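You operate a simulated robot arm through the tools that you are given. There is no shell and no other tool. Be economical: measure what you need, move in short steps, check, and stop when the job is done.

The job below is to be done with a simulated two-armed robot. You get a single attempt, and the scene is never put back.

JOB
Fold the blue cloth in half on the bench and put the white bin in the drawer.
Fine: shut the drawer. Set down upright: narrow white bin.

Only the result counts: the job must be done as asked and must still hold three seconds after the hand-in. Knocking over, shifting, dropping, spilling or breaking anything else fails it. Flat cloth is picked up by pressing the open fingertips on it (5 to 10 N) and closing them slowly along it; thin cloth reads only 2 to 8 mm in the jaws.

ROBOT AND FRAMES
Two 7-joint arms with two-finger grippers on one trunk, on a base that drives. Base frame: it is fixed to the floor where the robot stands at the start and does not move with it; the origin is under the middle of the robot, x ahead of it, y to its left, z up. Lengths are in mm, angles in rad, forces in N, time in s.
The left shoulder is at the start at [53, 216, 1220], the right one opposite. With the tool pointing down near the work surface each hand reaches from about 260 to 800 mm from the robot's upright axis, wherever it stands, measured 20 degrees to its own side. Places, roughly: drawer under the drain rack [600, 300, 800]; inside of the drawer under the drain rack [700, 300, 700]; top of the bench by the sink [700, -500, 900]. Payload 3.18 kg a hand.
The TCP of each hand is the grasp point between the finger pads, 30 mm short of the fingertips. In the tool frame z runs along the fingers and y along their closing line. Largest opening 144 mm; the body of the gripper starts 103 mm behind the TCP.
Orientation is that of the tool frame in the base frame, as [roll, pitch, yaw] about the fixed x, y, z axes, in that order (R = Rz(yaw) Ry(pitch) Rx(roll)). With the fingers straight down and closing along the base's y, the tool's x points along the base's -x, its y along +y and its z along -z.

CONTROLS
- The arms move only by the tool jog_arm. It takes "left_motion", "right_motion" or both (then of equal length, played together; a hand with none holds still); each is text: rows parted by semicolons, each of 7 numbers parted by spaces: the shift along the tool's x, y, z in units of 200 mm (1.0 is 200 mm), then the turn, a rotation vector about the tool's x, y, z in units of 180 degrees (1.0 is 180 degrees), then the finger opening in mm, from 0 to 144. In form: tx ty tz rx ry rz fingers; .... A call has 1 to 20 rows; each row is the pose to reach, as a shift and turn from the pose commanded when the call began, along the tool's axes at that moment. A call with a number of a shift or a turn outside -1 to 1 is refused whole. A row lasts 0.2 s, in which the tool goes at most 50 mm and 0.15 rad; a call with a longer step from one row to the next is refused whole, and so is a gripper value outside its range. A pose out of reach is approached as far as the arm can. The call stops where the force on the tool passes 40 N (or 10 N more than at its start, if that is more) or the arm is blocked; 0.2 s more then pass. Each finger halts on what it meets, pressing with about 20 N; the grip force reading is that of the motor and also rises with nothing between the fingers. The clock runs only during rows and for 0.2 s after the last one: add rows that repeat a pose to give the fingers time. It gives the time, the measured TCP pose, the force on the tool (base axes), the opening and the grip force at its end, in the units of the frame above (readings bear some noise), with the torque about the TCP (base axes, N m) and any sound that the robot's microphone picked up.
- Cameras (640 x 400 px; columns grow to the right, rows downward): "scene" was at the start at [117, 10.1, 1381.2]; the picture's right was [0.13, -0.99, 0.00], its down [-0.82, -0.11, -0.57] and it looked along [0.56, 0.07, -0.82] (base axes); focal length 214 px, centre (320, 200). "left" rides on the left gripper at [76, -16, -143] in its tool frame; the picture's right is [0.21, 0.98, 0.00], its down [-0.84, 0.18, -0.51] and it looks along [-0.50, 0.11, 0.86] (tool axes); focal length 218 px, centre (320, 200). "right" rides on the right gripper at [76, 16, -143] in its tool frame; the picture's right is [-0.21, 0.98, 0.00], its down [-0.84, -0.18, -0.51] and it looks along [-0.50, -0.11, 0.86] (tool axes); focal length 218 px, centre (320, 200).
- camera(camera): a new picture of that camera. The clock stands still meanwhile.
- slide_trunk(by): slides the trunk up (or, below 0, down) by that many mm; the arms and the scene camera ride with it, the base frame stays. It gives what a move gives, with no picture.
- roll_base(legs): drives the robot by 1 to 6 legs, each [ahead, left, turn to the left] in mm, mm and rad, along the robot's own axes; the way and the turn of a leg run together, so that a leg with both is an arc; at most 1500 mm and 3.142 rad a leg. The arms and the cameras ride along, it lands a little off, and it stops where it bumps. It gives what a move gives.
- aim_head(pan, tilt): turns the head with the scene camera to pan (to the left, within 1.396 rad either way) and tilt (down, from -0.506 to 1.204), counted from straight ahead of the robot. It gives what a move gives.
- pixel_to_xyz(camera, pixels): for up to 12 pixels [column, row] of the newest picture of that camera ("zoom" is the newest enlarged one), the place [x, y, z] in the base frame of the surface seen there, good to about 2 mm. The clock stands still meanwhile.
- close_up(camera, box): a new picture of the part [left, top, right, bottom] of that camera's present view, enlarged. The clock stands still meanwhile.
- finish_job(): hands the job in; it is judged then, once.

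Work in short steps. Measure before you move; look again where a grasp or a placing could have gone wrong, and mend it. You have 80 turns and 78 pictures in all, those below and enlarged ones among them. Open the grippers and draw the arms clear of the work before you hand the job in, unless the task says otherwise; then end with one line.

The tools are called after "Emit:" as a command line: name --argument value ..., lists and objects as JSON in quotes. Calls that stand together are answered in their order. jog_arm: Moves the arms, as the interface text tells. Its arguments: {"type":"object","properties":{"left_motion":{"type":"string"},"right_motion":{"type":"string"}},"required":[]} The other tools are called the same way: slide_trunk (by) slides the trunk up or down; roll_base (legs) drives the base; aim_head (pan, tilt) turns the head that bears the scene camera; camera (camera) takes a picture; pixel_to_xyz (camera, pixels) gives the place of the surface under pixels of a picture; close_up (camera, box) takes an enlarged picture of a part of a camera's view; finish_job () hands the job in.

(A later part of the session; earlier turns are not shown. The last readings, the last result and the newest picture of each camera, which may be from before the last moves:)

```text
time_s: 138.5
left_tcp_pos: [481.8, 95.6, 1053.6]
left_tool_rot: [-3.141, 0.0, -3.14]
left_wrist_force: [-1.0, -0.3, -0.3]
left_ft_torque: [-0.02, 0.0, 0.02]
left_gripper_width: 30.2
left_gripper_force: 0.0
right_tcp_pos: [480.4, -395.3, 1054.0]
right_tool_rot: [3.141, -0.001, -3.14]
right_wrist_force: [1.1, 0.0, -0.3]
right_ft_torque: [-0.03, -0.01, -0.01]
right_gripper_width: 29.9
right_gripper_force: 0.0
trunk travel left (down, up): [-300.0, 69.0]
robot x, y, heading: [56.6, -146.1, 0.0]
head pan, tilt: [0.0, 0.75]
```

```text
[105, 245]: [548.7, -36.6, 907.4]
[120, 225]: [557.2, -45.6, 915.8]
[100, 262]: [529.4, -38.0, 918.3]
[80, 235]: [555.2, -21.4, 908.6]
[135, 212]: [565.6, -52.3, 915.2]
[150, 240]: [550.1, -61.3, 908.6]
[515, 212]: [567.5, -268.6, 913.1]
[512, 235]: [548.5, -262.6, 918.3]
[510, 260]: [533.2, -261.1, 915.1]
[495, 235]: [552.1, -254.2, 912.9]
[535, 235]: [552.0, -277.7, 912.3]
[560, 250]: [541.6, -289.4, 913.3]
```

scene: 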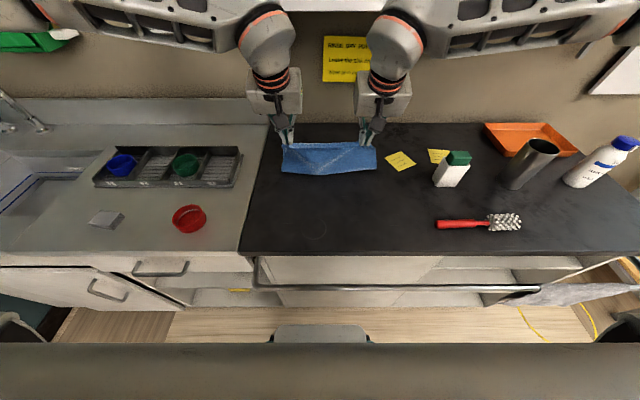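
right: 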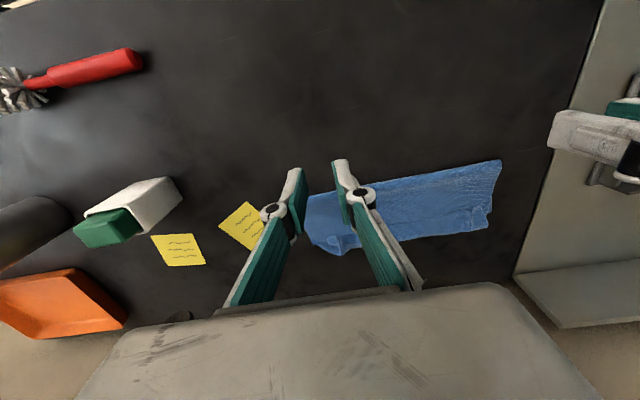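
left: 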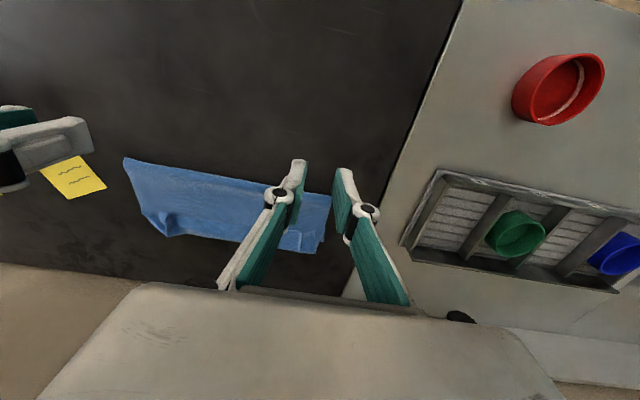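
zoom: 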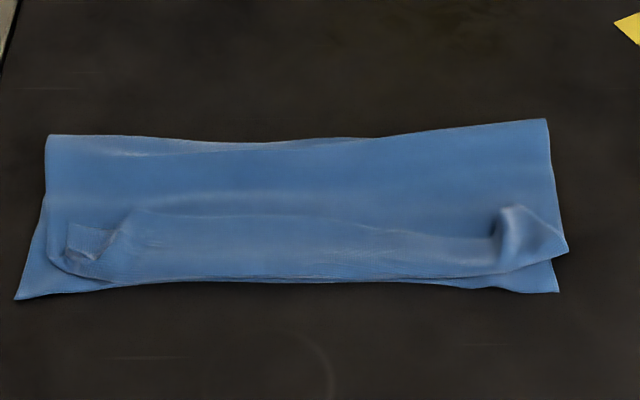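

Ridges: left centre (550,−44), right (550,−264), tops ≈917. I go over them with tilt 0.35 and close.

Emit:
jog_arm --left_motion "-0.039 -0.088 0.02 0 -0.014 0 40; -0.079 -0.175 0.06 0 -0.028 0 40; -0.118 -0.262 0.1 0 -0.042 0 40; -0.158 -0.35 0.15 0 -0.056 0 40; -0.197 -0.438 0.2 0 -0.07 0 40; -0.236 -0.525 0.25 0 -0.083 0 40; -0.276 -0.612 0.3 0 -0.097 0 40; -0.315 -0.7 0.35 0 -0.111 0 40" --right_motion "-0.041 0.082 0.02 0 -0.014 0 40; -0.081 0.164 0.06 0 -0.028 0 40; -0.122 0.246 0.1 0 -0.042 0 40; -0.163 0.328 0.15 0 -0.056 0 40; -0.203 0.409 0.2 0 -0.07 0 40; -0.244 0.491 0.25 0 -0.083 0 40; -0.284 0.573 0.3 0 -0.097 0 40; -0.325 0.655 0.35 0 -0.111 0 40"

Emit:
jog_arm --left_motion "0.03 0 0.08 0 0 0 40; 0.06 0 0.16 0 0 0 40; 0.08 0 0.215 0 0 0 40; 0.086 0 0.235 0 0 0 40; 0.086 0 0.235 0 0 0 36; 0.086 0 0.235 0 0 0 32; 0.086 0 0.235 0 0 0 28; 0.086 0 0.235 0 0 0 24; 0.086 0 0.235 0 0 0 20; 0.086 0 0.235 0 0 0 16; 0.086 0 0.235 0 0 0 12; 0.086 0 0.235 0 0 0 8; 0.086 0 0.235 0 0 0 4; 0.086 0 0.235 0 0 0 0; 0.086 0 0.235 0 0 0 0; 0.086 0 0.235 0 0 0 0" --right_motion "0.03 0 0.08 0 0 0 40; 0.06 0 0.16 0 0 0 40; 0.08 0 0.215 0 0 0 40; 0.086 0 0.235 0 0 0 40; 0.086 0 0.235 0 0 0 36; 0.086 0 0.235 0 0 0 32; 0.086 0 0.235 0 0 0 28; 0.086 0 0.235 0 0 0 24; 0.086 0 0.235 0 0 0 20; 0.086 0 0.235 0 0 0 16; 0.086 0 0.235 0 0 0 12; 0.086 0 0.235 0 0 0 8; 0.086 0 0.235 0 0 0 4; 0.086 0 0.235 0 0 0 0; 0.086 0 0.235 0 0 0 0; 0.086 0 0.235 0 0 0 0"

```text
time_s: 140.3
left_tcp_pos: [546.7, -44.4, 982.9]
left_tool_rot: [-3.139, 0.352, -3.141]
left_wrist_force: [-0.4, -0.1, -0.2]
left_ft_torque: [0.01, 0.01, 0.03]
left_gripper_width: 39.9
left_gripper_force: 0.0
right_tcp_pos: [547.8, -263.8, 983.3]
right_tool_rot: [-3.14, 0.349, 3.141]
right_wrist_force: [-0.1, -0.1, -0.9]
right_ft_torque: [-0.01, 0.04, 0.01]
right_gripper_width: 39.9
right_gripper_force: 0.1
trunk travel left (down, up): [-300.0, 69.0]
robot x, y, heading: [54.5, -146.4, -0.002]
head pan, tilt: [0.0, 0.75]
```

```text
time_s: 143.7
left_tcp_pos: [545.8, -43.5, 933.6]
left_tool_rot: [-3.14, 0.351, -3.141]
left_wrist_force: [-0.5, -3.3, 0.3]
left_ft_torque: [-0.03, 0.02, 0.01]
left_gripper_width: 2.7
left_gripper_force: 24.1
right_tcp_pos: [545.6, -263.6, 934.1]
right_tool_rot: [-3.141, 0.349, 3.141]
right_wrist_force: [0.7, 3.4, 1.6]
right_ft_torque: [0.03, 0.05, 0.0]
right_gripper_width: 2.8
right_gripper_force: 21.6
trunk travel left (down, up): [-300.0, 69.0]
robot x, y, heading: [57.5, -149.1, -0.001]
head pan, tilt: [0.0, 0.75]
```

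Both pleats are held. I unfold forward again to flat and taut (tip ≈784).

Emit:
jog_arm --left_motion "-0.034 0 -0.094 0 0 0 0; -0.1007 0 -0.2028 0 0 0 0; -0.1905 0 -0.303 0 0 0 0; -0.2953 0 -0.371 0 0 0 0; -0.4063 0 -0.3838 0 0 0 0; -0.527 0 -0.3503 0 0 0 0; -0.6376 0 -0.2886 0 0 0 0; -0.7378 0 -0.1988 0 0 0 0; -0.8243 0 -0.0714 0 0 0 0; -0.8988 0 0.0888 0 0 0 0; -0.9618 0 0.2077 0 0 0 0" --right_motion "-0.034 0 -0.094 0 0 0 0; -0.1007 0 -0.2028 0 0 0 0; -0.1905 0 -0.303 0 0 0 0; -0.2953 0 -0.371 0 0 0 0; -0.4063 0 -0.3838 0 0 0 0; -0.527 0 -0.3503 0 0 0 0; -0.6376 0 -0.2886 0 0 0 0; -0.7378 0 -0.1988 0 0 0 0; -0.8243 0 -0.0714 0 0 0 0; -0.8988 0 0.0888 0 0 0 0; -0.9618 0 0.2077 0 0 0 0"

Emit:
jog_arm --left_motion "-0.0333 0 0.0547 0 0 0 0; -0.0665 0 0.1094 0 0 0 0; -0.1006 0 0.1325 0 0 0 0; -0.1288 0 0.1428 0 0 0 0; -0.1288 0 0.1428 0 0 0 0" --right_motion "-0.0333 0 0.0547 0 0 0 0; -0.0665 0 0.1094 0 0 0 0; -0.1006 0 0.1325 0 0 0 0; -0.1288 0 0.1428 0 0 0 0; -0.1288 0 0.1428 0 0 0 0"

Emit:
close_up --camera "scene" --box '[240, 150, 416, 260]'

Emit:
pixel_to_xyz --camera "zoom" --pixels '[[320, 120], [320, 335], [320, 340], [320, 345], [105, 345], [460, 345], [320, 200], [320, 270]]'

```text
time_s: 146.1
left_tcp_pos: [742.4, -44.0, 959.0]
left_tool_rot: [3.141, 0.35, -3.14]
left_wrist_force: [-0.4, -4.9, -0.2]
left_ft_torque: [-0.05, 0.03, 0.0]
left_gripper_width: 3.4
left_gripper_force: 24.4
right_tcp_pos: [742.3, -263.8, 958.9]
right_tool_rot: [-3.141, 0.348, -3.14]
right_wrist_force: [-0.3, 5.5, -0.8]
right_ft_torque: [0.15, 0.01, 0.0]
right_gripper_width: 2.4
right_gripper_force: 16.5
trunk travel left (down, up): [-300.0, 69.0]
robot x, y, heading: [58.3, -150.0, 0.002]
head pan, tilt: [0.0, 0.75]
```

```text
time_s: 147.3
left_tcp_pos: [774.8, -43.5, 942.0]
left_tool_rot: [-3.14, 0.35, -3.14]
left_wrist_force: [0.1, -5.2, -0.3]
left_ft_torque: [-0.21, -0.01, -0.04]
left_gripper_width: 1.6
left_gripper_force: 16.3
right_tcp_pos: [774.2, -265.3, 943.2]
right_tool_rot: [3.142, 0.35, 3.14]
right_wrist_force: [0.6, 4.3, -0.4]
right_ft_torque: [0.09, 0.02, -0.03]
right_gripper_width: 3.7
right_gripper_force: 24.3
trunk travel left (down, up): [-300.0, 69.0]
robot x, y, heading: [55.2, -146.4, 0.002]
head pan, tilt: [0.0, 0.75]
```

```text
3.64 times, centred on (328, 205) of scene
```

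zoom: 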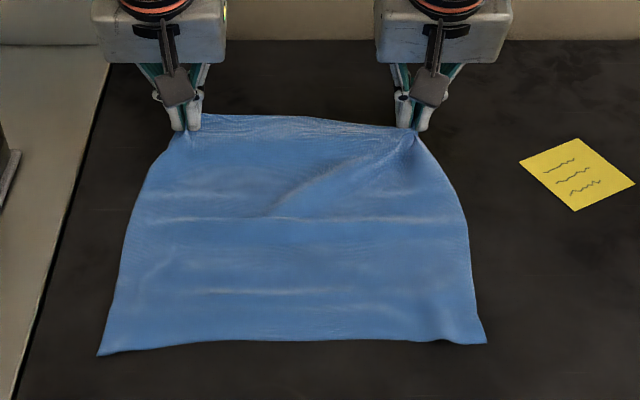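

```text
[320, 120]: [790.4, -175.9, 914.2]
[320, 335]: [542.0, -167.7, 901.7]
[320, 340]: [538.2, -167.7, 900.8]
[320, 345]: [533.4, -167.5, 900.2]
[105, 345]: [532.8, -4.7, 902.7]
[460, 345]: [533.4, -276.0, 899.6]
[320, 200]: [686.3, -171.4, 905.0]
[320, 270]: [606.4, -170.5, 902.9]
```

Flat and straight again. To gain room for a strong tilt near the robot, I tilt to 0.7 in place and drag the cloth another 60 mm forward.

Emit:
jog_arm --left_motion "0.006 0 -0.013 0 -0.028 0 0; 0.0154 0 -0.0163 0 -0.056 0 0; 0.0265 0 -0.015 0 -0.083 0 0; 0.033 0 -0.012 0 -0.111 0 0; -0.014 0 0.005 0 -0.111 0 0; -0.061 0 0.0223 0 -0.111 0 0; -0.108 0 0.0394 0 -0.111 0 0; -0.155 0 0.0566 0 -0.111 0 0; -0.202 0 0.0737 0 -0.111 0 0; -0.249 0 0.091 0 -0.111 0 0; -0.249 0 0.091 0 -0.111 0 0" --right_motion "0.006 0 -0.013 0 -0.028 0 0; 0.0154 0 -0.0163 0 -0.056 0 0; 0.0265 0 -0.015 0 -0.083 0 0; 0.033 0 -0.012 0 -0.111 0 0; -0.014 0 0.005 0 -0.111 0 0; -0.061 0 0.0223 0 -0.111 0 0; -0.108 0 0.0394 0 -0.111 0 0; -0.155 0 0.0566 0 -0.111 0 0; -0.202 0 0.0737 0 -0.111 0 0; -0.249 0 0.091 0 -0.111 0 0; -0.249 0 0.091 0 -0.111 0 0"

Emit:
close_up --camera "scene" --box '[240, 130, 416, 240]'

Emit:
pixel_to_xyz --camera "zoom" --pixels '[[320, 130], [320, 150], [320, 345], [320, 350], [320, 355], [320, 360], [320, 365], [110, 360], [460, 360]]'

```text
time_s: 149.7
left_tcp_pos: [828.9, -41.5, 945.2]
left_tool_rot: [-3.14, 0.698, -3.139]
left_wrist_force: [0.2, -4.9, 0.2]
left_ft_torque: [-0.17, -0.02, -0.1]
left_gripper_width: 1.8
left_gripper_force: 16.9
right_tcp_pos: [828.2, -262.3, 943.2]
right_tool_rot: [-3.141, 0.696, -3.139]
right_wrist_force: [0.1, 5.0, 1.0]
right_ft_torque: [0.08, -0.01, 0.01]
right_gripper_width: 1.9
right_gripper_force: 17.5
trunk travel left (down, up): [-300.0, 69.0]
robot x, y, heading: [52.3, -147.8, 0.005]
head pan, tilt: [0.0, 0.75]
```

```text
3.64 times, centred on (328, 185) of scene
```

zoom: 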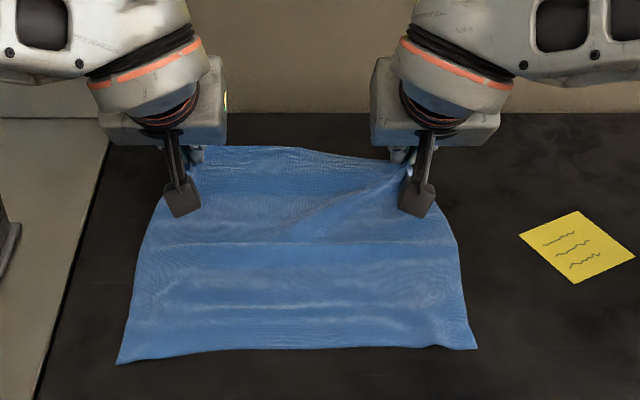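

```text
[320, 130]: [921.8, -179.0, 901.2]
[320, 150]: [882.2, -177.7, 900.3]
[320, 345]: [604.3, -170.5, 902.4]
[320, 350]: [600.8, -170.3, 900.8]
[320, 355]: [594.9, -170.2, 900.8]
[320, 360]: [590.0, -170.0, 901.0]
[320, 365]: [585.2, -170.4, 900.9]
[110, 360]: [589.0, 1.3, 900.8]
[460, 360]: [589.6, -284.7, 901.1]
```

Near edge ≈595–602, grip ≈848, so the fold should be at ≈727 and the grip should end at ≈606. First half of the arc, tilting to 1.0.

Emit:
jog_arm --left_motion "-0.04 0 -0.0645 0 -0.0096 0 0; -0.068 0 -0.1365 0 -0.0191 0 0; -0.0825 0 -0.216 0 -0.0287 0 0; -0.083 0 -0.2985 0 -0.0382 0 0; -0.07 0 -0.3825 0 -0.0478 0 0; -0.043 0 -0.468 0 -0.0573 0 0; -0.003 0 -0.5505 0 -0.0669 0 0; 0.0495 0 -0.6285 0 -0.0764 0 0; 0.112 0 -0.701 0 -0.086 0 0; 0.1855 0 -0.765 0 -0.0955 0 0; 0.1855 0 -0.765 0 -0.0955 0 0" --right_motion "-0.04 0 -0.0645 0 -0.0096 0 0; -0.068 0 -0.1365 0 -0.0191 0 0; -0.0825 0 -0.216 0 -0.0287 0 0; -0.083 0 -0.2985 0 -0.0382 0 0; -0.07 0 -0.3825 0 -0.0478 0 0; -0.043 0 -0.468 0 -0.0573 0 0; -0.003 0 -0.5505 0 -0.0669 0 0; 0.0495 0 -0.6285 0 -0.0764 0 0; 0.112 0 -0.701 0 -0.086 0 0; 0.1855 0 -0.765 0 -0.0955 0 0; 0.1855 0 -0.765 0 -0.0955 0 0"

Emit:
jog_arm --left_motion "0.028 0 -0.037 0 0.0016 0 0; 0.057 0 -0.0745 0 0.0032 0 0; 0.09 0 -0.108 0 0.0048 0 0; 0.1225 0 -0.1415 0 0.0064 0 0; 0.16 0 -0.17 0 0.008 0 0; 0.196 0 -0.1975 0 0.0096 0 0; 0.235 0 -0.22 0 0.011 0 0; 0.2745 0 -0.2415 0 0.0128 0 0; 0.316 0 -0.258 0 0.0144 0 0; 0.357 0 -0.2735 0 0.016 0 0" --right_motion "0.028 0 -0.037 0 0.0016 0 0; 0.057 0 -0.0745 0 0.0032 0 0; 0.09 0 -0.108 0 0.0048 0 0; 0.1225 0 -0.1415 0 0.0064 0 0; 0.16 0 -0.17 0 0.008 0 0; 0.196 0 -0.1975 0 0.0096 0 0; 0.235 0 -0.22 0 0.011 0 0; 0.2745 0 -0.2415 0 0.0128 0 0; 0.316 0 -0.258 0 0.0144 0 0; 0.357 0 -0.2735 0 0.016 0 0"

Emit:
close_up --camera "scene" --box '[240, 130, 416, 240]'

Emit:
pixel_to_xyz --camera "zoom" --pixels '[[320, 180], [320, 200], [320, 220], [320, 240], [320, 260], [320, 280], [320, 300], [320, 320], [320, 340], [320, 350]]'

```text
time_s: 152.1
left_tcp_pos: [700.7, -42.3, 1037.0]
left_tool_rot: [-3.138, 1.0, -3.141]
left_wrist_force: [-0.7, -6.7, 0.7]
left_ft_torque: [-0.1, -0.02, -0.07]
left_gripper_width: 1.7
left_gripper_force: 21.6
right_tcp_pos: [701.7, -264.8, 1038.2]
right_tool_rot: [-3.141, 0.997, 3.141]
right_wrist_force: [-0.4, 5.8, -0.4]
right_ft_torque: [0.06, 0.05, -0.04]
right_gripper_width: 2.5
right_gripper_force: 22.0
trunk travel left (down, up): [-300.0, 69.0]
robot x, y, heading: [53.0, -145.6, 0.002]
head pan, tilt: [0.0, 0.75]
```

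```text
time_s: 154.3
left_tcp_pos: [616.2, -42.4, 1007.7]
left_tool_rot: [-3.137, 0.95, -3.139]
left_wrist_force: [-0.8, -4.6, 0.1]
left_ft_torque: [-0.04, 0.0, 0.0]
left_gripper_width: 2.4
left_gripper_force: 22.9
right_tcp_pos: [616.7, -263.9, 1007.2]
right_tool_rot: [3.141, 0.948, 3.141]
right_wrist_force: [0.7, 4.2, 0.2]
right_ft_torque: [0.1, -0.02, 0.08]
right_gripper_width: 3.7
right_gripper_force: 20.1
trunk travel left (down, up): [-300.0, 69.0]
robot x, y, heading: [54.4, -145.9, -0.004]
head pan, tilt: [0.0, 0.75]
```

```text
3.64 times, centred on (328, 185) of scene
```

zoom: 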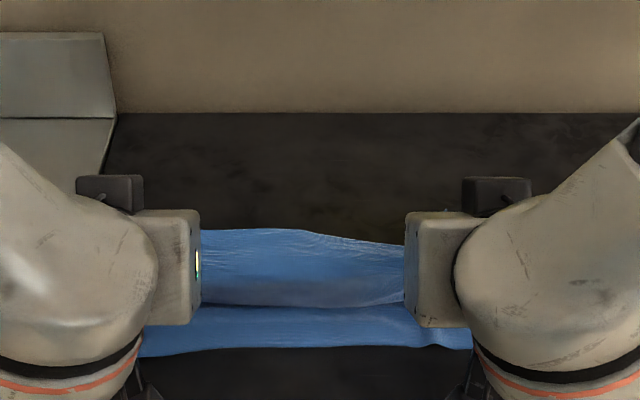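

```text
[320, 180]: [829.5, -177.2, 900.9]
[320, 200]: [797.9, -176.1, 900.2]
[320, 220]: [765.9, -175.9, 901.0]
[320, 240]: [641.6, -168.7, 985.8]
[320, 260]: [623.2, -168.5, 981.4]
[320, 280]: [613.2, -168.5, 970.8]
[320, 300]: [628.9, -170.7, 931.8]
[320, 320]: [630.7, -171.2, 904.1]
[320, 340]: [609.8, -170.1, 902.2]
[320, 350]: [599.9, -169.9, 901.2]
```

The sheet now hangs well (small lobe at x≈612). I bring the edge to tip ≈612, 50 mm high, roughly taut, and release there so that it drops flat, then retract along the fingers.

Emit:
jog_arm --left_motion "0.0755 0 -0.02 0 0.004 0 0; 0.1395 0 -0.0235 0 0.008 0 0; 0.195 0 -0.014 0 0.012 0 0; 0.2305 0 -0.006 0 0.016 0 0; 0.2305 0 -0.006 0 0.016 0 0; 0.2305 0 -0.006 0 0.016 0 0; 0.2305 0 -0.006 0 0.016 0 30; 0.2305 0 -0.006 0 0.016 0 60; 0.2305 0 -0.006 0 0.016 0 70; 0.2305 0 -0.006 0 0.016 0 70; 0.2 0 -0.1 0 0.016 0 70; 0.15 0 -0.25 0 0.016 0 70; 0.05 0 -0.4 0 0.016 0 70; -0.05 0 -0.5 0 0.016 0 70" --right_motion "0.0755 0 -0.02 0 0.004 0 0; 0.1395 0 -0.0235 0 0.008 0 0; 0.195 0 -0.014 0 0.012 0 0; 0.2305 0 -0.006 0 0.016 0 0; 0.2305 0 -0.006 0 0.016 0 0; 0.2305 0 -0.006 0 0.016 0 0; 0.2305 0 -0.006 0 0.016 0 30; 0.2305 0 -0.006 0 0.016 0 60; 0.2305 0 -0.006 0 0.016 0 70; 0.2305 0 -0.006 0 0.016 0 70; 0.2 0 -0.1 0 0.016 0 70; 0.15 0 -0.25 0 0.016 0 70; 0.05 0 -0.4 0 0.016 0 70; -0.05 0 -0.5 0 0.016 0 70"

Emit:
jog_arm --left_motion "0 0.1 -0.05 0 0.045 0 70; 0 0.25 -0.1 0 0.09 0 70; 0 0.4 -0.15 0 0.135 0 70; 0 0.55 -0.2 0 0.18 0 70; 0 0.7 -0.2 0 0.22 0 70; 0 0.7 -0.2 0 0.25 0 70; 0 0.7 -0.2 0 0.286 0 70" --right_motion "0 -0.1 -0.05 0 0.045 0 70; 0 -0.25 -0.1 0 0.09 0 70; 0 -0.4 -0.15 0 0.135 0 70; 0 -0.55 -0.2 0 0.18 0 70; 0 -0.7 -0.2 0 0.22 0 70; 0 -0.7 -0.2 0 0.25 0 70; 0 -0.7 -0.2 0 0.286 0 70"

Emit:
close_up --camera "scene" --box '[250, 160, 394, 250]'

Emit:
pixel_to_xyz --camera "zoom" --pixels '[[320, 100], [320, 120], [320, 140], [320, 160], [320, 180], [320, 200], [320, 220], [320, 240], [320, 260], [320, 280]]'

```text
time_s: 157.3
left_tcp_pos: [540.9, -44.5, 1073.6]
left_tool_rot: [-3.14, 0.899, -3.141]
left_wrist_force: [-0.1, -0.2, 0.1]
left_ft_torque: [0.02, -0.01, 0.01]
left_gripper_width: 69.9
left_gripper_force: 0.0
right_tcp_pos: [536.9, -263.3, 1074.0]
right_tool_rot: [-3.14, 0.897, -3.14]
right_wrist_force: [0.0, 0.4, 0.0]
right_ft_torque: [0.0, -0.03, -0.04]
right_gripper_width: 70.1
right_gripper_force: 0.2
trunk travel left (down, up): [-300.0, 69.0]
robot x, y, heading: [58.3, -147.4, -0.004]
head pan, tilt: [0.0, 0.75]
```

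```text
time_s: 158.9
left_tcp_pos: [510.0, 97.2, 1096.7]
left_tool_rot: [-3.14, -0.003, -3.139]
left_wrist_force: [0.4, -0.3, -0.4]
left_ft_torque: [-0.01, 0.04, 0.01]
left_gripper_width: 70.1
left_gripper_force: 0.0
right_tcp_pos: [511.2, -404.1, 1098.5]
right_tool_rot: [3.137, -0.006, 3.141]
right_wrist_force: [0.7, -0.3, 0.0]
right_ft_torque: [0.02, 0.03, -0.01]
right_gripper_width: 70.1
right_gripper_force: 0.2
trunk travel left (down, up): [-300.0, 69.0]
robot x, y, heading: [52.7, -145.1, 0.002]
head pan, tilt: [0.0, 0.75]
```

```text
4.44 times, centred on (322, 205) of scene
```

zoom: 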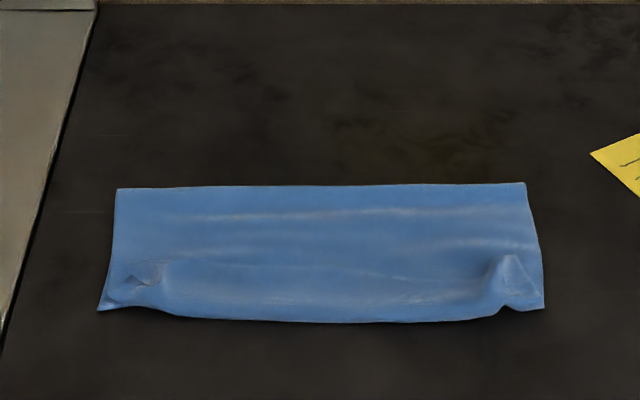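

```text
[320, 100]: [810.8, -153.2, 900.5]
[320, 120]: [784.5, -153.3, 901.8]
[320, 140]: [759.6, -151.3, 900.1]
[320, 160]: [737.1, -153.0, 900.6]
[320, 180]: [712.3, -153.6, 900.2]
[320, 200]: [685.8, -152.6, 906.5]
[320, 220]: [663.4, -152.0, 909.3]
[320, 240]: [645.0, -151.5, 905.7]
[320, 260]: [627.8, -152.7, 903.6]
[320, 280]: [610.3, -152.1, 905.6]
```

That looks like a clean half: fold at x≈703, near edge ≈585. I look closer at the near edge to be sure that the hem is not turned.

Emit:
close_up --camera "scene" --box '[268, 195, 380, 240]'

Emit:
pixel_to_xyz --camera "zoom" --pixels '[[30, 190], [560, 190], [25, 30], [545, 25], [300, 215], [300, 200], [300, 180], [300, 150], [300, 135], [300, 120], [80, 130], [520, 130]]'

```text
5.71 times, centred on (324, 218) of scene
```

zoom: 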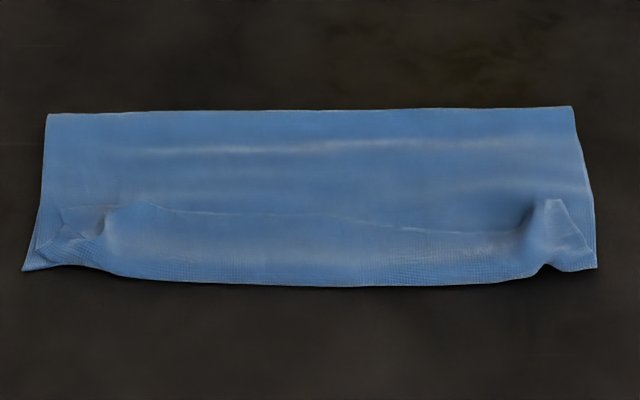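

```text
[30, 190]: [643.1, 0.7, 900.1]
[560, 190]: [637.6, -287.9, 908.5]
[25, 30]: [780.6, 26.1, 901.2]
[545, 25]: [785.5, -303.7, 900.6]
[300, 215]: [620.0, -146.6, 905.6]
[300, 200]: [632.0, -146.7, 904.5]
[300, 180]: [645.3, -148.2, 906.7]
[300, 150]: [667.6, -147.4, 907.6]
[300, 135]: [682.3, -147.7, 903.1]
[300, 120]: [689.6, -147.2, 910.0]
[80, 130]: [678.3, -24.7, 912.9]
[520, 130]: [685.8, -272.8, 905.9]
```

The footprint is half the cloth with the free edges together, so I leave the cloth. Now the bin: I turn the head to it and measure.

Emit:
aim_head --pan -0.55 --tilt 0.8

Emit:
close_up --camera "scene" --box '[240, 120, 400, 220]'

```text
time_s: 159.9
left_tcp_pos: [508.6, 98.6, 1097.8]
left_tool_rot: [-3.139, -0.002, -3.139]
left_wrist_force: [0.1, -0.6, -0.1]
left_ft_torque: [-0.02, 0.02, -0.03]
left_gripper_width: 70.0
left_gripper_force: 0.0
right_tcp_pos: [508.8, -403.4, 1098.3]
right_tool_rot: [-3.141, -0.001, 3.141]
right_wrist_force: [0.2, 0.2, -0.3]
right_ft_torque: [0.0, -0.04, -0.02]
right_gripper_width: 70.1
right_gripper_force: 0.1
trunk travel left (down, up): [-300.0, 69.0]
robot x, y, heading: [52.1, -148.0, 0.003]
head pan, tilt: [-0.55, 0.799]
```

```text
4.00 times, centred on (320, 170) of scene
5 turns are left
```

zoom: 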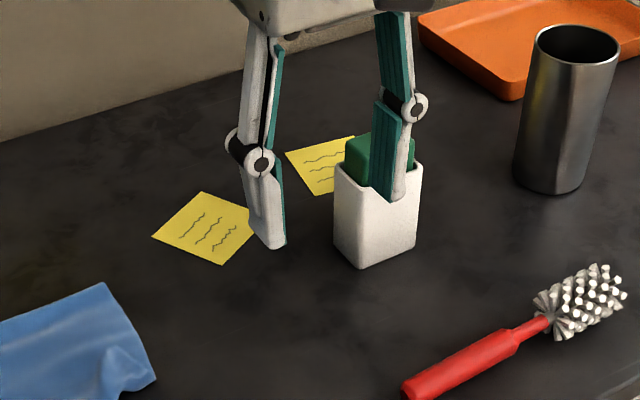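

Only five turns remain, so I batch. The bin (front x≈609, y centre ≈−528, ~62 wide, ~40 deep) gets gripped with the right hand across y at TCP (628,−528,946), lifted and retracted; then I back off to the drawer, lower the trunk and pre-orient the left gripper (45° down-forward, closing in the x–z plane) in front of the handle at about (384,300,791).

Emit:
jog_arm --right_motion "-0.12 -0.125 0 0 0 0 90; -0.24 -0.25 0 0 0 0 110; -0.36 -0.375 0 0 0 0 112; -0.48 -0.5 0 0 0 0 112; -0.596 -0.623 0 0 0 0 112; -0.596 -0.623 0.18 0 0 0 112; -0.596 -0.623 0.36 0 0 0 112; -0.596 -0.623 0.54 0 0 0 112; -0.596 -0.623 0.68 0 0 0 112; -0.596 -0.623 0.762 0 0 0 112; -0.596 -0.623 0.762 0 0 0 90; -0.596 -0.623 0.762 0 0 0 75; -0.596 -0.623 0.762 0 0 0 62; -0.596 -0.623 0.762 0 0 0 52; -0.596 -0.623 0.762 0 0 0 42; -0.596 -0.623 0.762 0 0 0 35; -0.596 -0.623 0.762 0 0 0 35"

Emit:
jog_arm --right_motion "0 0 -0.05 0 0 0 35; 0 0 -0.15 0 0 0 35; 0 0 -0.3 0 0 0 35; 0 0 -0.45 0 0 0 35; 0 0 -0.6 0 0 0 35; 0 0 -0.75 0 0 0 35; 0.15 0 -0.76 0 0 0 35; 0.3 0 -0.76 0 0 0 35; 0.45 0 -0.76 0 0 0 35; 0.6 0 -0.76 0 0 0 35; 0.75 0 -0.76 0 0 0 35; 0.85 0 -0.76 0 0 0 35; 0.95 0 -0.76 0 0 0 35"

Emit:
roll_base --legs '[[-252, 0, 0], [0, 348, 0]]'

Emit:
slide_trunk --by -120

Emit:
jog_arm --left_motion "-0.014 -0.067 0.027 0 0 0.0455 50; -0.029 -0.134 0.055 0 0 0.091 40; -0.043 -0.2 0.082 0 0 0.1364 32; -0.058 -0.267 0.109 0 0 0.182 32; -0.072 -0.334 0.136 0 0 0.2273 32; -0.086 -0.4 0.164 0 0 0.2727 32; -0.1 -0.468 0.19 0 0 0.318 32; -0.115 -0.535 0.218 0 0 0.3636 32; -0.13 -0.6 0.245 0 0 0.409 32; -0.144 -0.668 0.273 0 0 0.4545 32; -0.158 -0.735 0.3 0 0 0.5 32"

Emit:
jog_arm --left_motion "0 0 0.03 -0.042 0 0 32; 0 0 0.06 -0.083 0 0 32; 0 0 0.09 -0.125 0 0 32; 0 0 0.12 -0.167 0 0 32; 0 0 0.15 -0.208 0 0 32; 0 0 0.18 -0.25 0 0 32; 0 0 0.18 -0.25 0 0 32"

Emit:
aim_head --pan 0.15 --tilt 0.85

Emit:
camera --camera "scene"

Emit:
camera --camera "left"

```text
time_s: 163.5
left_tcp_pos: [509.1, 95.8, 1096.8]
left_tool_rot: [-3.141, 0.0, -3.14]
left_wrist_force: [0.7, 0.2, 0.2]
left_ft_torque: [0.01, 0.02, 0.03]
left_gripper_width: 70.0
left_gripper_force: 0.2
right_tcp_pos: [627.2, -528.6, 946.3]
right_tool_rot: [3.14, -0.002, 3.141]
right_wrist_force: [-0.2, 0.5, 0.4]
right_ft_torque: [0.03, 0.01, 0.0]
right_gripper_width: 61.2
right_gripper_force: 19.8
right hand out of reach, approached as far as the arm can: row 4, 5, 6
trunk travel left (down, up): [-300.0, 69.0]
robot x, y, heading: [54.0, -144.4, -0.003]
head pan, tilt: [-0.55, 0.799]
```

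```text
time_s: 166.3
left_tcp_pos: [509.6, 97.1, 1096.8]
left_tool_rot: [-3.139, -0.001, -3.141]
left_wrist_force: [0.4, 0.6, -0.1]
left_ft_torque: [0.01, 0.0, -0.03]
left_gripper_width: 70.1
left_gripper_force: 0.0
right_tcp_pos: [439.4, -528.4, 1096.5]
right_tool_rot: [3.14, -0.001, 3.141]
right_wrist_force: [0.0, 0.2, -1.3]
right_ft_torque: [0.01, -0.02, -0.02]
right_gripper_width: 60.9
right_gripper_force: 20.2
right hand out of reach, approached as far as the arm can: row 4, 5, 6, 7
trunk travel left (down, up): [-300.0, 69.0]
robot x, y, heading: [56.1, -145.9, 0.002]
head pan, tilt: [-0.55, 0.799]
```

```text
time_s: 171.4
left_tcp_pos: [266.8, 449.6, 1097.2]
left_tool_rot: [-3.141, -0.001, -3.141]
left_wrist_force: [0.7, -0.2, 0.1]
left_ft_torque: [-0.01, -0.01, -0.02]
left_gripper_width: 70.0
left_gripper_force: 0.1
right_tcp_pos: [196.7, -175.8, 1096.2]
right_tool_rot: [3.141, -0.002, -3.142]
right_wrist_force: [0.4, -0.1, -1.4]
right_ft_torque: [-0.02, 0.01, 0.01]
right_gripper_width: 61.4
right_gripper_force: 20.1
trunk travel left (down, up): [-300.0, 69.0]
robot x, y, heading: [-188.7, 208.8, -0.002]
head pan, tilt: [-0.55, 0.799]
```

```text
time_s: 172.9
left_tcp_pos: [265.3, 449.6, 978.7]
left_tool_rot: [-3.14, 0.003, 3.141]
left_wrist_force: [-1.2, -0.3, 0.5]
left_ft_torque: [-0.02, -0.04, -0.02]
left_gripper_width: 70.1
left_gripper_force: 0.1
right_tcp_pos: [195.7, -174.9, 978.0]
right_tool_rot: [-3.141, 0.0, 3.139]
right_wrist_force: [-1.1, -0.8, -0.3]
right_ft_torque: [-0.01, -0.01, -0.01]
right_gripper_width: 61.3
right_gripper_force: 20.1
trunk travel left (down, up): [-180.0, 189.0]
robot x, y, heading: [-188.4, 208.2, -0.001]
head pan, tilt: [-0.55, 0.799]
```

```text
time_s: 175.3
left_tcp_pos: [307.5, 369.4, 813.5]
left_tool_rot: [2.903, 0.045, 1.712]
left_wrist_force: [0.9, -0.9, 0.6]
left_ft_torque: [0.06, 0.13, 0.03]
left_gripper_width: 31.8
left_gripper_force: 0.1
left hand out of reach, approached as far as the arm can: row 5, 6, 7, 8, 9, 10, 11
right_tcp_pos: [196.4, -178.5, 975.5]
right_tool_rot: [3.139, -0.004, 3.14]
right_wrist_force: [1.0, -0.7, -1.4]
right_ft_torque: [0.07, 0.07, -0.01]
right_gripper_width: 61.4
right_gripper_force: 19.9
trunk travel left (down, up): [-180.0, 189.0]
robot x, y, heading: [-187.3, 204.8, -0.004]
head pan, tilt: [-0.55, 0.799]
```

```text
time_s: 176.8
left_tcp_pos: [332.1, 370.4, 824.4]
left_tool_rot: [2.146, 0.159, 1.907]
left_wrist_force: [0.4, -0.3, 0.5]
left_ft_torque: [-0.01, -0.01, 0.04]
left_gripper_width: 31.8
left_gripper_force: 0.1
left hand out of reach, approached as far as the arm can: row 4, 5, 6, 7
right_tcp_pos: [195.8, -176.5, 976.8]
right_tool_rot: [-3.141, -0.002, -3.14]
right_wrist_force: [0.0, 0.1, -1.3]
right_ft_torque: [0.05, -0.03, -0.04]
right_gripper_width: 61.3
right_gripper_force: 20.7
trunk travel left (down, up): [-180.0, 189.0]
robot x, y, heading: [-189.4, 207.4, -0.004]
head pan, tilt: [-0.55, 0.799]
stopped in row 7 (left hand): the arm was blocked; the commanded pose is now the measured one
```

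```text
time_s: 177.8
left_tcp_pos: [331.9, 372.2, 825.7]
left_tool_rot: [2.146, 0.161, 1.907]
left_wrist_force: [-0.4, 0.1, 0.8]
left_ft_torque: [0.01, -0.01, 0.0]
left_gripper_width: 32.1
left_gripper_force: 0.0
right_tcp_pos: [195.0, -176.2, 976.4]
right_tool_rot: [-3.141, 0.0, 3.141]
right_wrist_force: [0.7, -0.5, -0.5]
right_ft_torque: [-0.02, -0.01, 0.02]
right_gripper_width: 61.2
right_gripper_force: 20.0
trunk travel left (down, up): [-180.0, 189.0]
robot x, y, heading: [-187.0, 204.6, -0.001]
head pan, tilt: [0.15, 0.85]
```

```text
12 pictures are left
```

scene: 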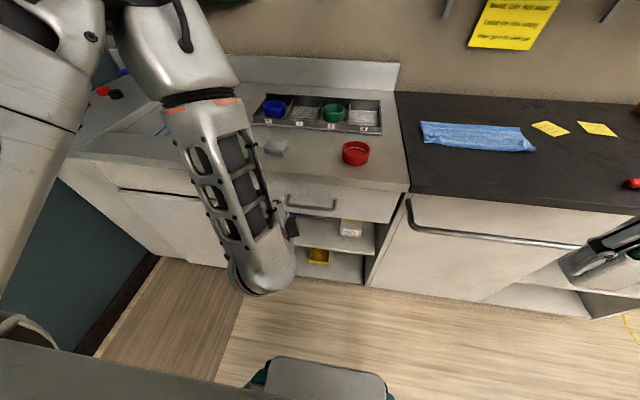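

```text
11 pictures are left
4 turns are left
```

left: 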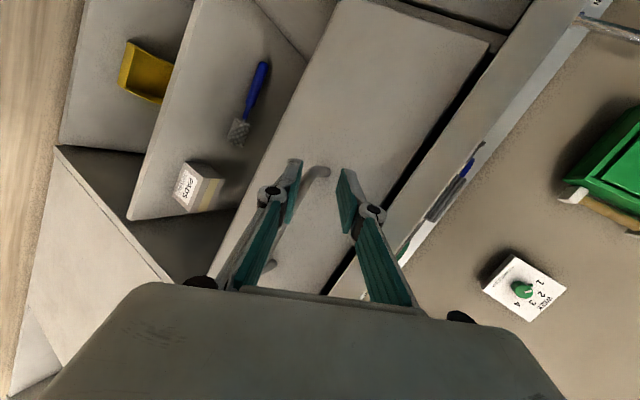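

The bin is held (61 mm). The left gripper now points forward-down (tool z ≈ (0.82, 0.2, −0.54)), closing mostly vertically, which suits the handle; I keep that pose rigid and use trunk and base to bring it onto the bar (TCP to ≈(372,302,797)), grip, pull the drawer with the base, and look inside.

Emit:
jog_arm --left_motion "0 0 0 0 0 0 40; 0 0 0 0 0 0 46; 0 0 0 0 0 0 46"

Emit:
slide_trunk --by -28

Emit:
roll_base --legs '[[0, -70, 0]]'

Emit:
roll_base --legs '[[40, 0, 0]]'

Emit:
jog_arm --left_motion "0 0 0 0 0 0 36; 0 0 0 0 0 0 26; 0 0 0 0 0 0 18; 0 0 0 0 0 0 10; 0 0 0 0 0 0 4; 0 0 0 0 0 0 0; 0 0 0 0 0 0 0; 0 0 0 0 0 0 0"

Emit:
roll_base --legs '[[-250, 0, 0]]'

Emit:
aim_head --pan 0.0 --tilt 0.75

Emit:
camera --camera "scene"

Emit:
pixel_to_xyz --camera "scene" --pixels '[[320, 200], [300, 200], [340, 200], [320, 170], [320, 230], [280, 200], [360, 200], [320, 150], [320, 260], [260, 180], [380, 200], [340, 180]]'

```text
time_s: 178.6
left_tcp_pos: [331.6, 370.6, 825.7]
left_tool_rot: [2.143, 0.161, 1.907]
left_wrist_force: [0.7, -0.1, 0.8]
left_ft_torque: [0.03, 0.02, 0.0]
left_gripper_width: 46.2
left_gripper_force: 0.0
right_tcp_pos: [194.5, -174.8, 975.7]
right_tool_rot: [-3.141, 0.0, 3.139]
right_wrist_force: [-0.6, 0.6, -1.6]
right_ft_torque: [0.01, 0.04, 0.03]
right_gripper_width: 61.2
right_gripper_force: 19.7
trunk travel left (down, up): [-180.0, 189.0]
robot x, y, heading: [-191.1, 204.8, -0.003]
head pan, tilt: [0.15, 0.85]
```

```text
time_s: 179.4
left_tcp_pos: [323.6, 396.6, 775.7]
left_tool_rot: [2.188, 0.135, 1.973]
left_wrist_force: [-0.1, -0.8, -0.1]
left_ft_torque: [0.03, 0.0, -0.04]
left_gripper_width: 45.9
left_gripper_force: 0.0
right_tcp_pos: [195.5, -176.4, 949.4]
right_tool_rot: [3.139, -0.001, 3.14]
right_wrist_force: [-1.0, 0.4, -1.1]
right_ft_torque: [0.01, -0.09, 0.02]
right_gripper_width: 61.2
right_gripper_force: 19.7
trunk travel left (down, up): [-152.0, 217.0]
robot x, y, heading: [-186.5, 206.0, -0.006]
head pan, tilt: [0.15, 0.85]
```

```text
time_s: 180.6
left_tcp_pos: [332.8, 330.1, 786.2]
left_tool_rot: [2.168, 0.145, 1.976]
left_wrist_force: [0.7, -0.1, -0.5]
left_ft_torque: [0.05, 0.0, -0.03]
left_gripper_width: 45.9
left_gripper_force: 0.0
right_tcp_pos: [195.8, -244.7, 947.9]
right_tool_rot: [-3.14, 0.0, -3.141]
right_wrist_force: [-0.8, 0.4, -1.3]
right_ft_torque: [0.0, -0.02, 0.0]
right_gripper_width: 61.2
right_gripper_force: 19.8
trunk travel left (down, up): [-152.0, 217.0]
robot x, y, heading: [-189.4, 137.1, -0.002]
head pan, tilt: [0.15, 0.85]
```

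```text
time_s: 181.5
left_tcp_pos: [346.7, 337.3, 787.3]
left_tool_rot: [2.172, 0.152, 2.008]
left_wrist_force: [-9.5, -3.8, 24.8]
left_ft_torque: [0.07, -0.89, -0.09]
left_gripper_width: 64.5
left_gripper_force: 9.8
right_tcp_pos: [213.5, -244.0, 949.7]
right_tool_rot: [3.14, -0.001, -3.141]
right_wrist_force: [0.6, 0.1, -1.7]
right_ft_torque: [-0.02, -0.01, 0.0]
right_gripper_width: 61.3
right_gripper_force: 20.4
trunk travel left (down, up): [-152.0, 217.0]
robot x, y, heading: [-166.9, 136.9, 0.0]
head pan, tilt: [0.15, 0.85]
stopped in leg 1: the force on the tool passed its limit at 44 N (the readings are from after the stop); the commanded pose is now the measured one
```

```text
time_s: 182.0
left_tcp_pos: [345.4, 338.2, 791.9]
left_tool_rot: [2.165, 0.156, 2.012]
left_wrist_force: [-22.6, -7.8, 43.2]
left_ft_torque: [0.09, -1.44, -0.19]
left_gripper_width: 46.1
left_gripper_force: 12.5
right_tcp_pos: [211.2, -244.3, 950.2]
right_tool_rot: [3.14, 0.001, 3.141]
right_wrist_force: [0.0, 0.7, -2.4]
right_ft_torque: [-0.03, -0.04, 0.01]
right_gripper_width: 61.3
right_gripper_force: 19.8
trunk travel left (down, up): [-152.0, 217.0]
robot x, y, heading: [-168.8, 137.0, -0.002]
head pan, tilt: [0.15, 0.85]
stopped in row 2 (left hand): the force on the tool passed its limit at 56 N (the readings are from after the stop); the commanded pose is now the measured one
```

```text
time_s: 183.8
left_tcp_pos: [100.0, 338.5, 786.8]
left_tool_rot: [2.174, 0.154, 2.009]
left_wrist_force: [-0.5, -0.4, -0.5]
left_ft_torque: [-0.01, 0.0, -0.05]
left_gripper_width: 25.9
left_gripper_force: 0.1
right_tcp_pos: [-34.0, -244.7, 948.1]
right_tool_rot: [-3.14, -0.002, -3.141]
right_wrist_force: [-0.9, -0.5, -0.5]
right_ft_torque: [0.0, -0.01, -0.02]
right_gripper_width: 61.2
right_gripper_force: 19.8
trunk travel left (down, up): [-152.0, 217.0]
robot x, y, heading: [-417.8, 134.0, 0.002]
head pan, tilt: [0.15, 0.85]
```

```text
time_s: 184.5
left_tcp_pos: [100.4, 338.4, 786.5]
left_tool_rot: [2.176, 0.154, 2.01]
left_wrist_force: [0.1, 0.5, 0.4]
left_ft_torque: [0.0, 0.01, -0.02]
left_gripper_width: 26.2
left_gripper_force: 0.1
right_tcp_pos: [-32.9, -243.4, 948.6]
right_tool_rot: [-3.141, -0.004, -3.14]
right_wrist_force: [-0.3, -0.3, -1.3]
right_ft_torque: [-0.02, 0.02, 0.01]
right_gripper_width: 61.2
right_gripper_force: 20.3
trunk travel left (down, up): [-152.0, 217.0]
robot x, y, heading: [-419.1, 140.1, -0.0]
head pan, tilt: [0.0, 0.75]
```

```text
10 pictures are left
```

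scene: 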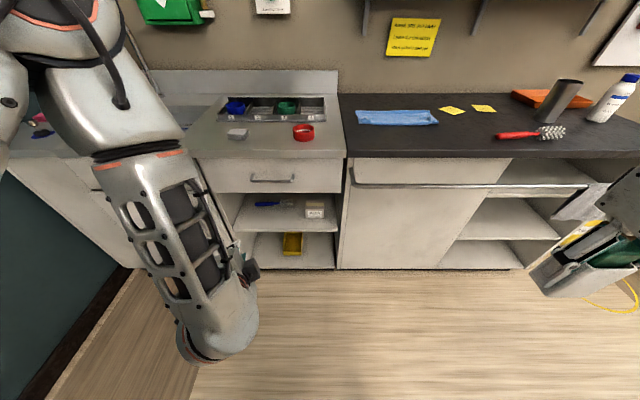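

```text
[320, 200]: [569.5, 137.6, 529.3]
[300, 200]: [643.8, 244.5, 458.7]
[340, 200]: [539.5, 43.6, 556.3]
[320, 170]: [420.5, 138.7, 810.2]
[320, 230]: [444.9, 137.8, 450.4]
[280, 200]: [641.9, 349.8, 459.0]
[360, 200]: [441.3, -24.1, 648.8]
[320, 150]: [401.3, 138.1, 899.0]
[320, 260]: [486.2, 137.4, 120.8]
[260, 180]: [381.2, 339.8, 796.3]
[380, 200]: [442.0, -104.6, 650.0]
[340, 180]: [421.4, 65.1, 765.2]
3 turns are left
```

The arm bumped below the bar and the drawer stayed shut. I switch to a hook: natural finger orientation tilted 0.8 rad, fingers closed, slid diagonally into the gap between bar (centre ≈(383,·,791)) and drawer face (x≈421) at y≈296, moved only by the arm for accuracy, then pulled back 250 mm.

Emit:
jog_arm --left_motion "-0.0288 0.0365 -0.0308 0.0104 -0.0011 -0.0369 15; -0.0575 0.0729 -0.0615 0.0208 -0.0022 -0.0737 0; -0.0863 0.1094 -0.0923 0.0312 -0.0033 -0.1106 0; -0.115 0.1458 -0.123 0.0416 -0.0044 -0.1475 0; -0.1438 0.1823 -0.1538 0.052 -0.0055 -0.1844 0; -0.1725 0.2187 -0.1845 0.0624 -0.0066 -0.2212 0; -0.2013 0.2552 -0.2153 0.0728 -0.0077 -0.2581 0; -0.23 0.2916 -0.246 0.0832 -0.0088 -0.295 0; -0.2588 0.3281 -0.2768 0.0936 -0.0099 -0.3318 0; -0.2875 0.3645 -0.3075 0.104 -0.011 -0.3687 0; -0.2875 0.3645 -0.3075 0.104 -0.011 -0.3687 0; -0.2875 0.3645 -0.3075 0.104 -0.011 -0.3687 0"

Emit:
jog_arm --left_motion "-0.0884 0 0.1066 0 0 0 0; -0.1768 0 0.2131 0 0 0 0; -0.2651 0 0.3197 0 0 0 0; -0.3535 0 0.4263 0 0 0 0; -0.4419 0 0.5328 0 0 0 0; -0.5303 0 0.6394 0 0 0 0; -0.6186 0 0.7459 0 0 0 0; -0.707 0 0.8525 0 0 0 0; -0.707 0 0.8525 0 0 0 0"

Emit:
jog_arm --left_motion "0 0 0.08 0 0 0 0; 0 0 0.16 0 0 0 0; 0 0 0.24 0 0 0 0; 0 0 0.3 0 0 0 0; 0 0 0.35 0 0 0 0; 0 0 0.38 0 0 0 0; 0 0 0.4 0 0 0 0; 0 0 0.4 0 0 0 0"

Emit:
jog_arm --left_motion "0.035 0 -0.036 0 0 0 0; 0.087 0 -0.09 0 0 0 0; 0.139 0 -0.143 0 0 0 0; 0.192 0 -0.197 0 0 0 0; 0.244 0 -0.251 0 0 0 0; 0.296 0 -0.305 0 0 0 0; 0.348 0 -0.358 0 0 0 0; 0.401 0 -0.412 0 0 0 0; 0.453 0 -0.466 0 0 0 0; 0.505 0 -0.52 0 0 0 0; 0.557 0 -0.573 0 0 0 0; 0.61 0 -0.627 0 0 0 0; 0.662 0 -0.681 0 0 0 0; 0.714 0 -0.735 0 0 0 0; 0.766 0 -0.788 0 0 0 0; 0.819 0 -0.842 0 0 0 0; 0.871 0 -0.896 0 0 0 0; 0.871 0 -0.896 0 0 0 0"

Emit:
camera --camera "scene"

Emit:
camera --camera "left"

Emit:
pixel_to_xyz --camera "left" --pixels '[[200, 150], [320, 150], [440, 150], [200, 220], [440, 220], [200, 100], [320, 100], [440, 100], [150, 200], [500, 200], [320, 60], [260, 180]]'

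Emit:
pixel_to_xyz --camera "scene" --pixels '[[320, 200], [300, 200], [340, 200], [320, 170], [320, 230], [280, 200], [300, 180], [320, 150], [300, 220], [260, 180], [280, 180], [340, 180]]'

```text
time_s: 187.1
left_tcp_pos: [117.8, 290.1, 889.9]
left_tool_rot: [3.135, 0.799, 3.136]
left_wrist_force: [1.1, -0.5, -0.4]
left_ft_torque: [0.01, -0.01, -0.03]
left_gripper_width: 0.0
left_gripper_force: 19.7
left hand out of reach, approached as far as the arm can: row 6, 7, 8, 9, 10, 11, 12
right_tcp_pos: [-32.7, -242.7, 949.1]
right_tool_rot: [3.14, -0.006, -3.14]
right_wrist_force: [-0.4, -0.6, -2.2]
right_ft_torque: [-0.04, 0.03, 0.04]
right_gripper_width: 61.2
right_gripper_force: 20.0
trunk travel left (down, up): [-152.0, 217.0]
robot x, y, heading: [-415.5, 138.5, 0.0]
head pan, tilt: [0.0, 0.75]
```

```text
time_s: 189.1
left_tcp_pos: [339.8, 288.5, 871.4]
left_tool_rot: [3.135, 0.802, 3.134]
left_wrist_force: [0.1, 0.5, 1.2]
left_ft_torque: [0.0, -0.05, -0.01]
left_gripper_width: 0.0
left_gripper_force: 19.7
right_tcp_pos: [-33.8, -243.6, 948.8]
right_tool_rot: [-3.141, -0.002, -3.141]
right_wrist_force: [-0.1, -0.8, -1.4]
right_ft_torque: [0.02, 0.0, 0.01]
right_gripper_width: 61.3
right_gripper_force: 19.7
trunk travel left (down, up): [-152.0, 217.0]
robot x, y, heading: [-418.6, 136.5, 0.006]
head pan, tilt: [0.0, 0.75]
```

```text
time_s: 190.9
left_tcp_pos: [392.0, 286.3, 815.4]
left_tool_rot: [3.137, 0.798, 3.137]
left_wrist_force: [-17.9, 1.8, 8.6]
left_ft_torque: [0.0, 0.03, 0.03]
left_gripper_width: 6.0
left_gripper_force: 30.7
right_tcp_pos: [-34.1, -242.9, 949.3]
right_tool_rot: [-3.141, -0.002, -3.136]
right_wrist_force: [-0.6, 0.1, -1.9]
right_ft_torque: [-0.01, 0.02, 0.0]
right_gripper_width: 61.2
right_gripper_force: 19.7
trunk travel left (down, up): [-152.0, 217.0]
robot x, y, heading: [-416.5, 137.7, 0.004]
head pan, tilt: [0.0, 0.75]
stopped in row 8 (left hand): the force on the tool passed its limit at 41 N (the readings are from after the stop); the commanded pose is now the measured one
```

```text
time_s: 194.7
left_tcp_pos: [146.7, 290.9, 814.8]
left_tool_rot: [3.135, 0.795, 3.136]
left_wrist_force: [0.8, 0.9, 0.0]
left_ft_torque: [-0.02, 0.0, 0.01]
left_gripper_width: 0.3
left_gripper_force: 30.8
right_tcp_pos: [-33.5, -242.9, 948.9]
right_tool_rot: [-3.141, -0.004, -3.139]
right_wrist_force: [-0.1, 0.4, -1.6]
right_ft_torque: [-0.01, -0.03, 0.02]
right_gripper_width: 61.2
right_gripper_force: 20.0
trunk travel left (down, up): [-152.0, 217.0]
robot x, y, heading: [-419.7, 138.3, 0.002]
head pan, tilt: [0.0, 0.75]
```

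```text
9 pictures are left
```

scene: 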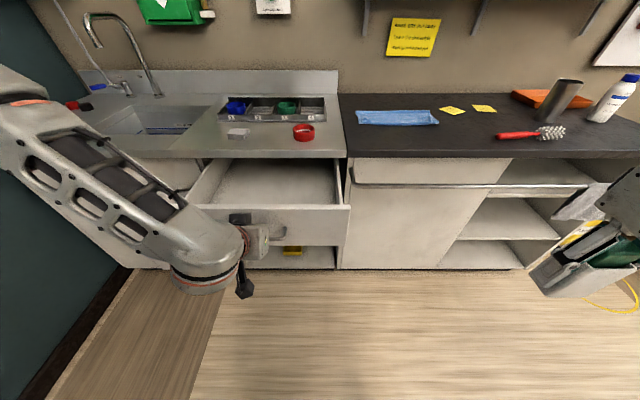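

```text
8 pictures are left
```

left: 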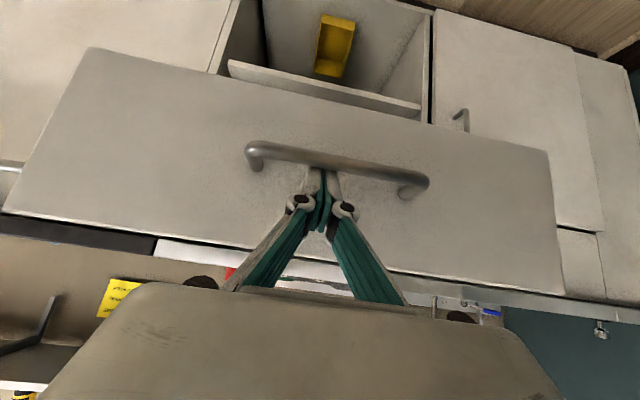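

```text
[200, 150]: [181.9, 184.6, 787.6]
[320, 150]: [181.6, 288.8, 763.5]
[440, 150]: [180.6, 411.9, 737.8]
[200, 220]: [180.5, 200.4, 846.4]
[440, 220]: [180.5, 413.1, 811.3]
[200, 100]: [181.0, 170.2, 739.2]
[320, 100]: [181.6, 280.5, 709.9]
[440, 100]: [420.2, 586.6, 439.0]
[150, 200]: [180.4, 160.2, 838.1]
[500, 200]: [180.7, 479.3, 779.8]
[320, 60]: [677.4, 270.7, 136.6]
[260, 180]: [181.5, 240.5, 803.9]
```

```text
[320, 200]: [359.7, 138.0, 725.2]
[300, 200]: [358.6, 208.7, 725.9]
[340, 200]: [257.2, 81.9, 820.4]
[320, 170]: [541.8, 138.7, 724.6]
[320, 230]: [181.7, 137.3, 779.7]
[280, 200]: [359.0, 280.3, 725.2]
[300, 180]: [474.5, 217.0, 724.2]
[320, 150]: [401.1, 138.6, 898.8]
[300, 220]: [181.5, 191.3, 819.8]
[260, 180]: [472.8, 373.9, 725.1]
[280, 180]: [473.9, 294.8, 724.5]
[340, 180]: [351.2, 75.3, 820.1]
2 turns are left
```

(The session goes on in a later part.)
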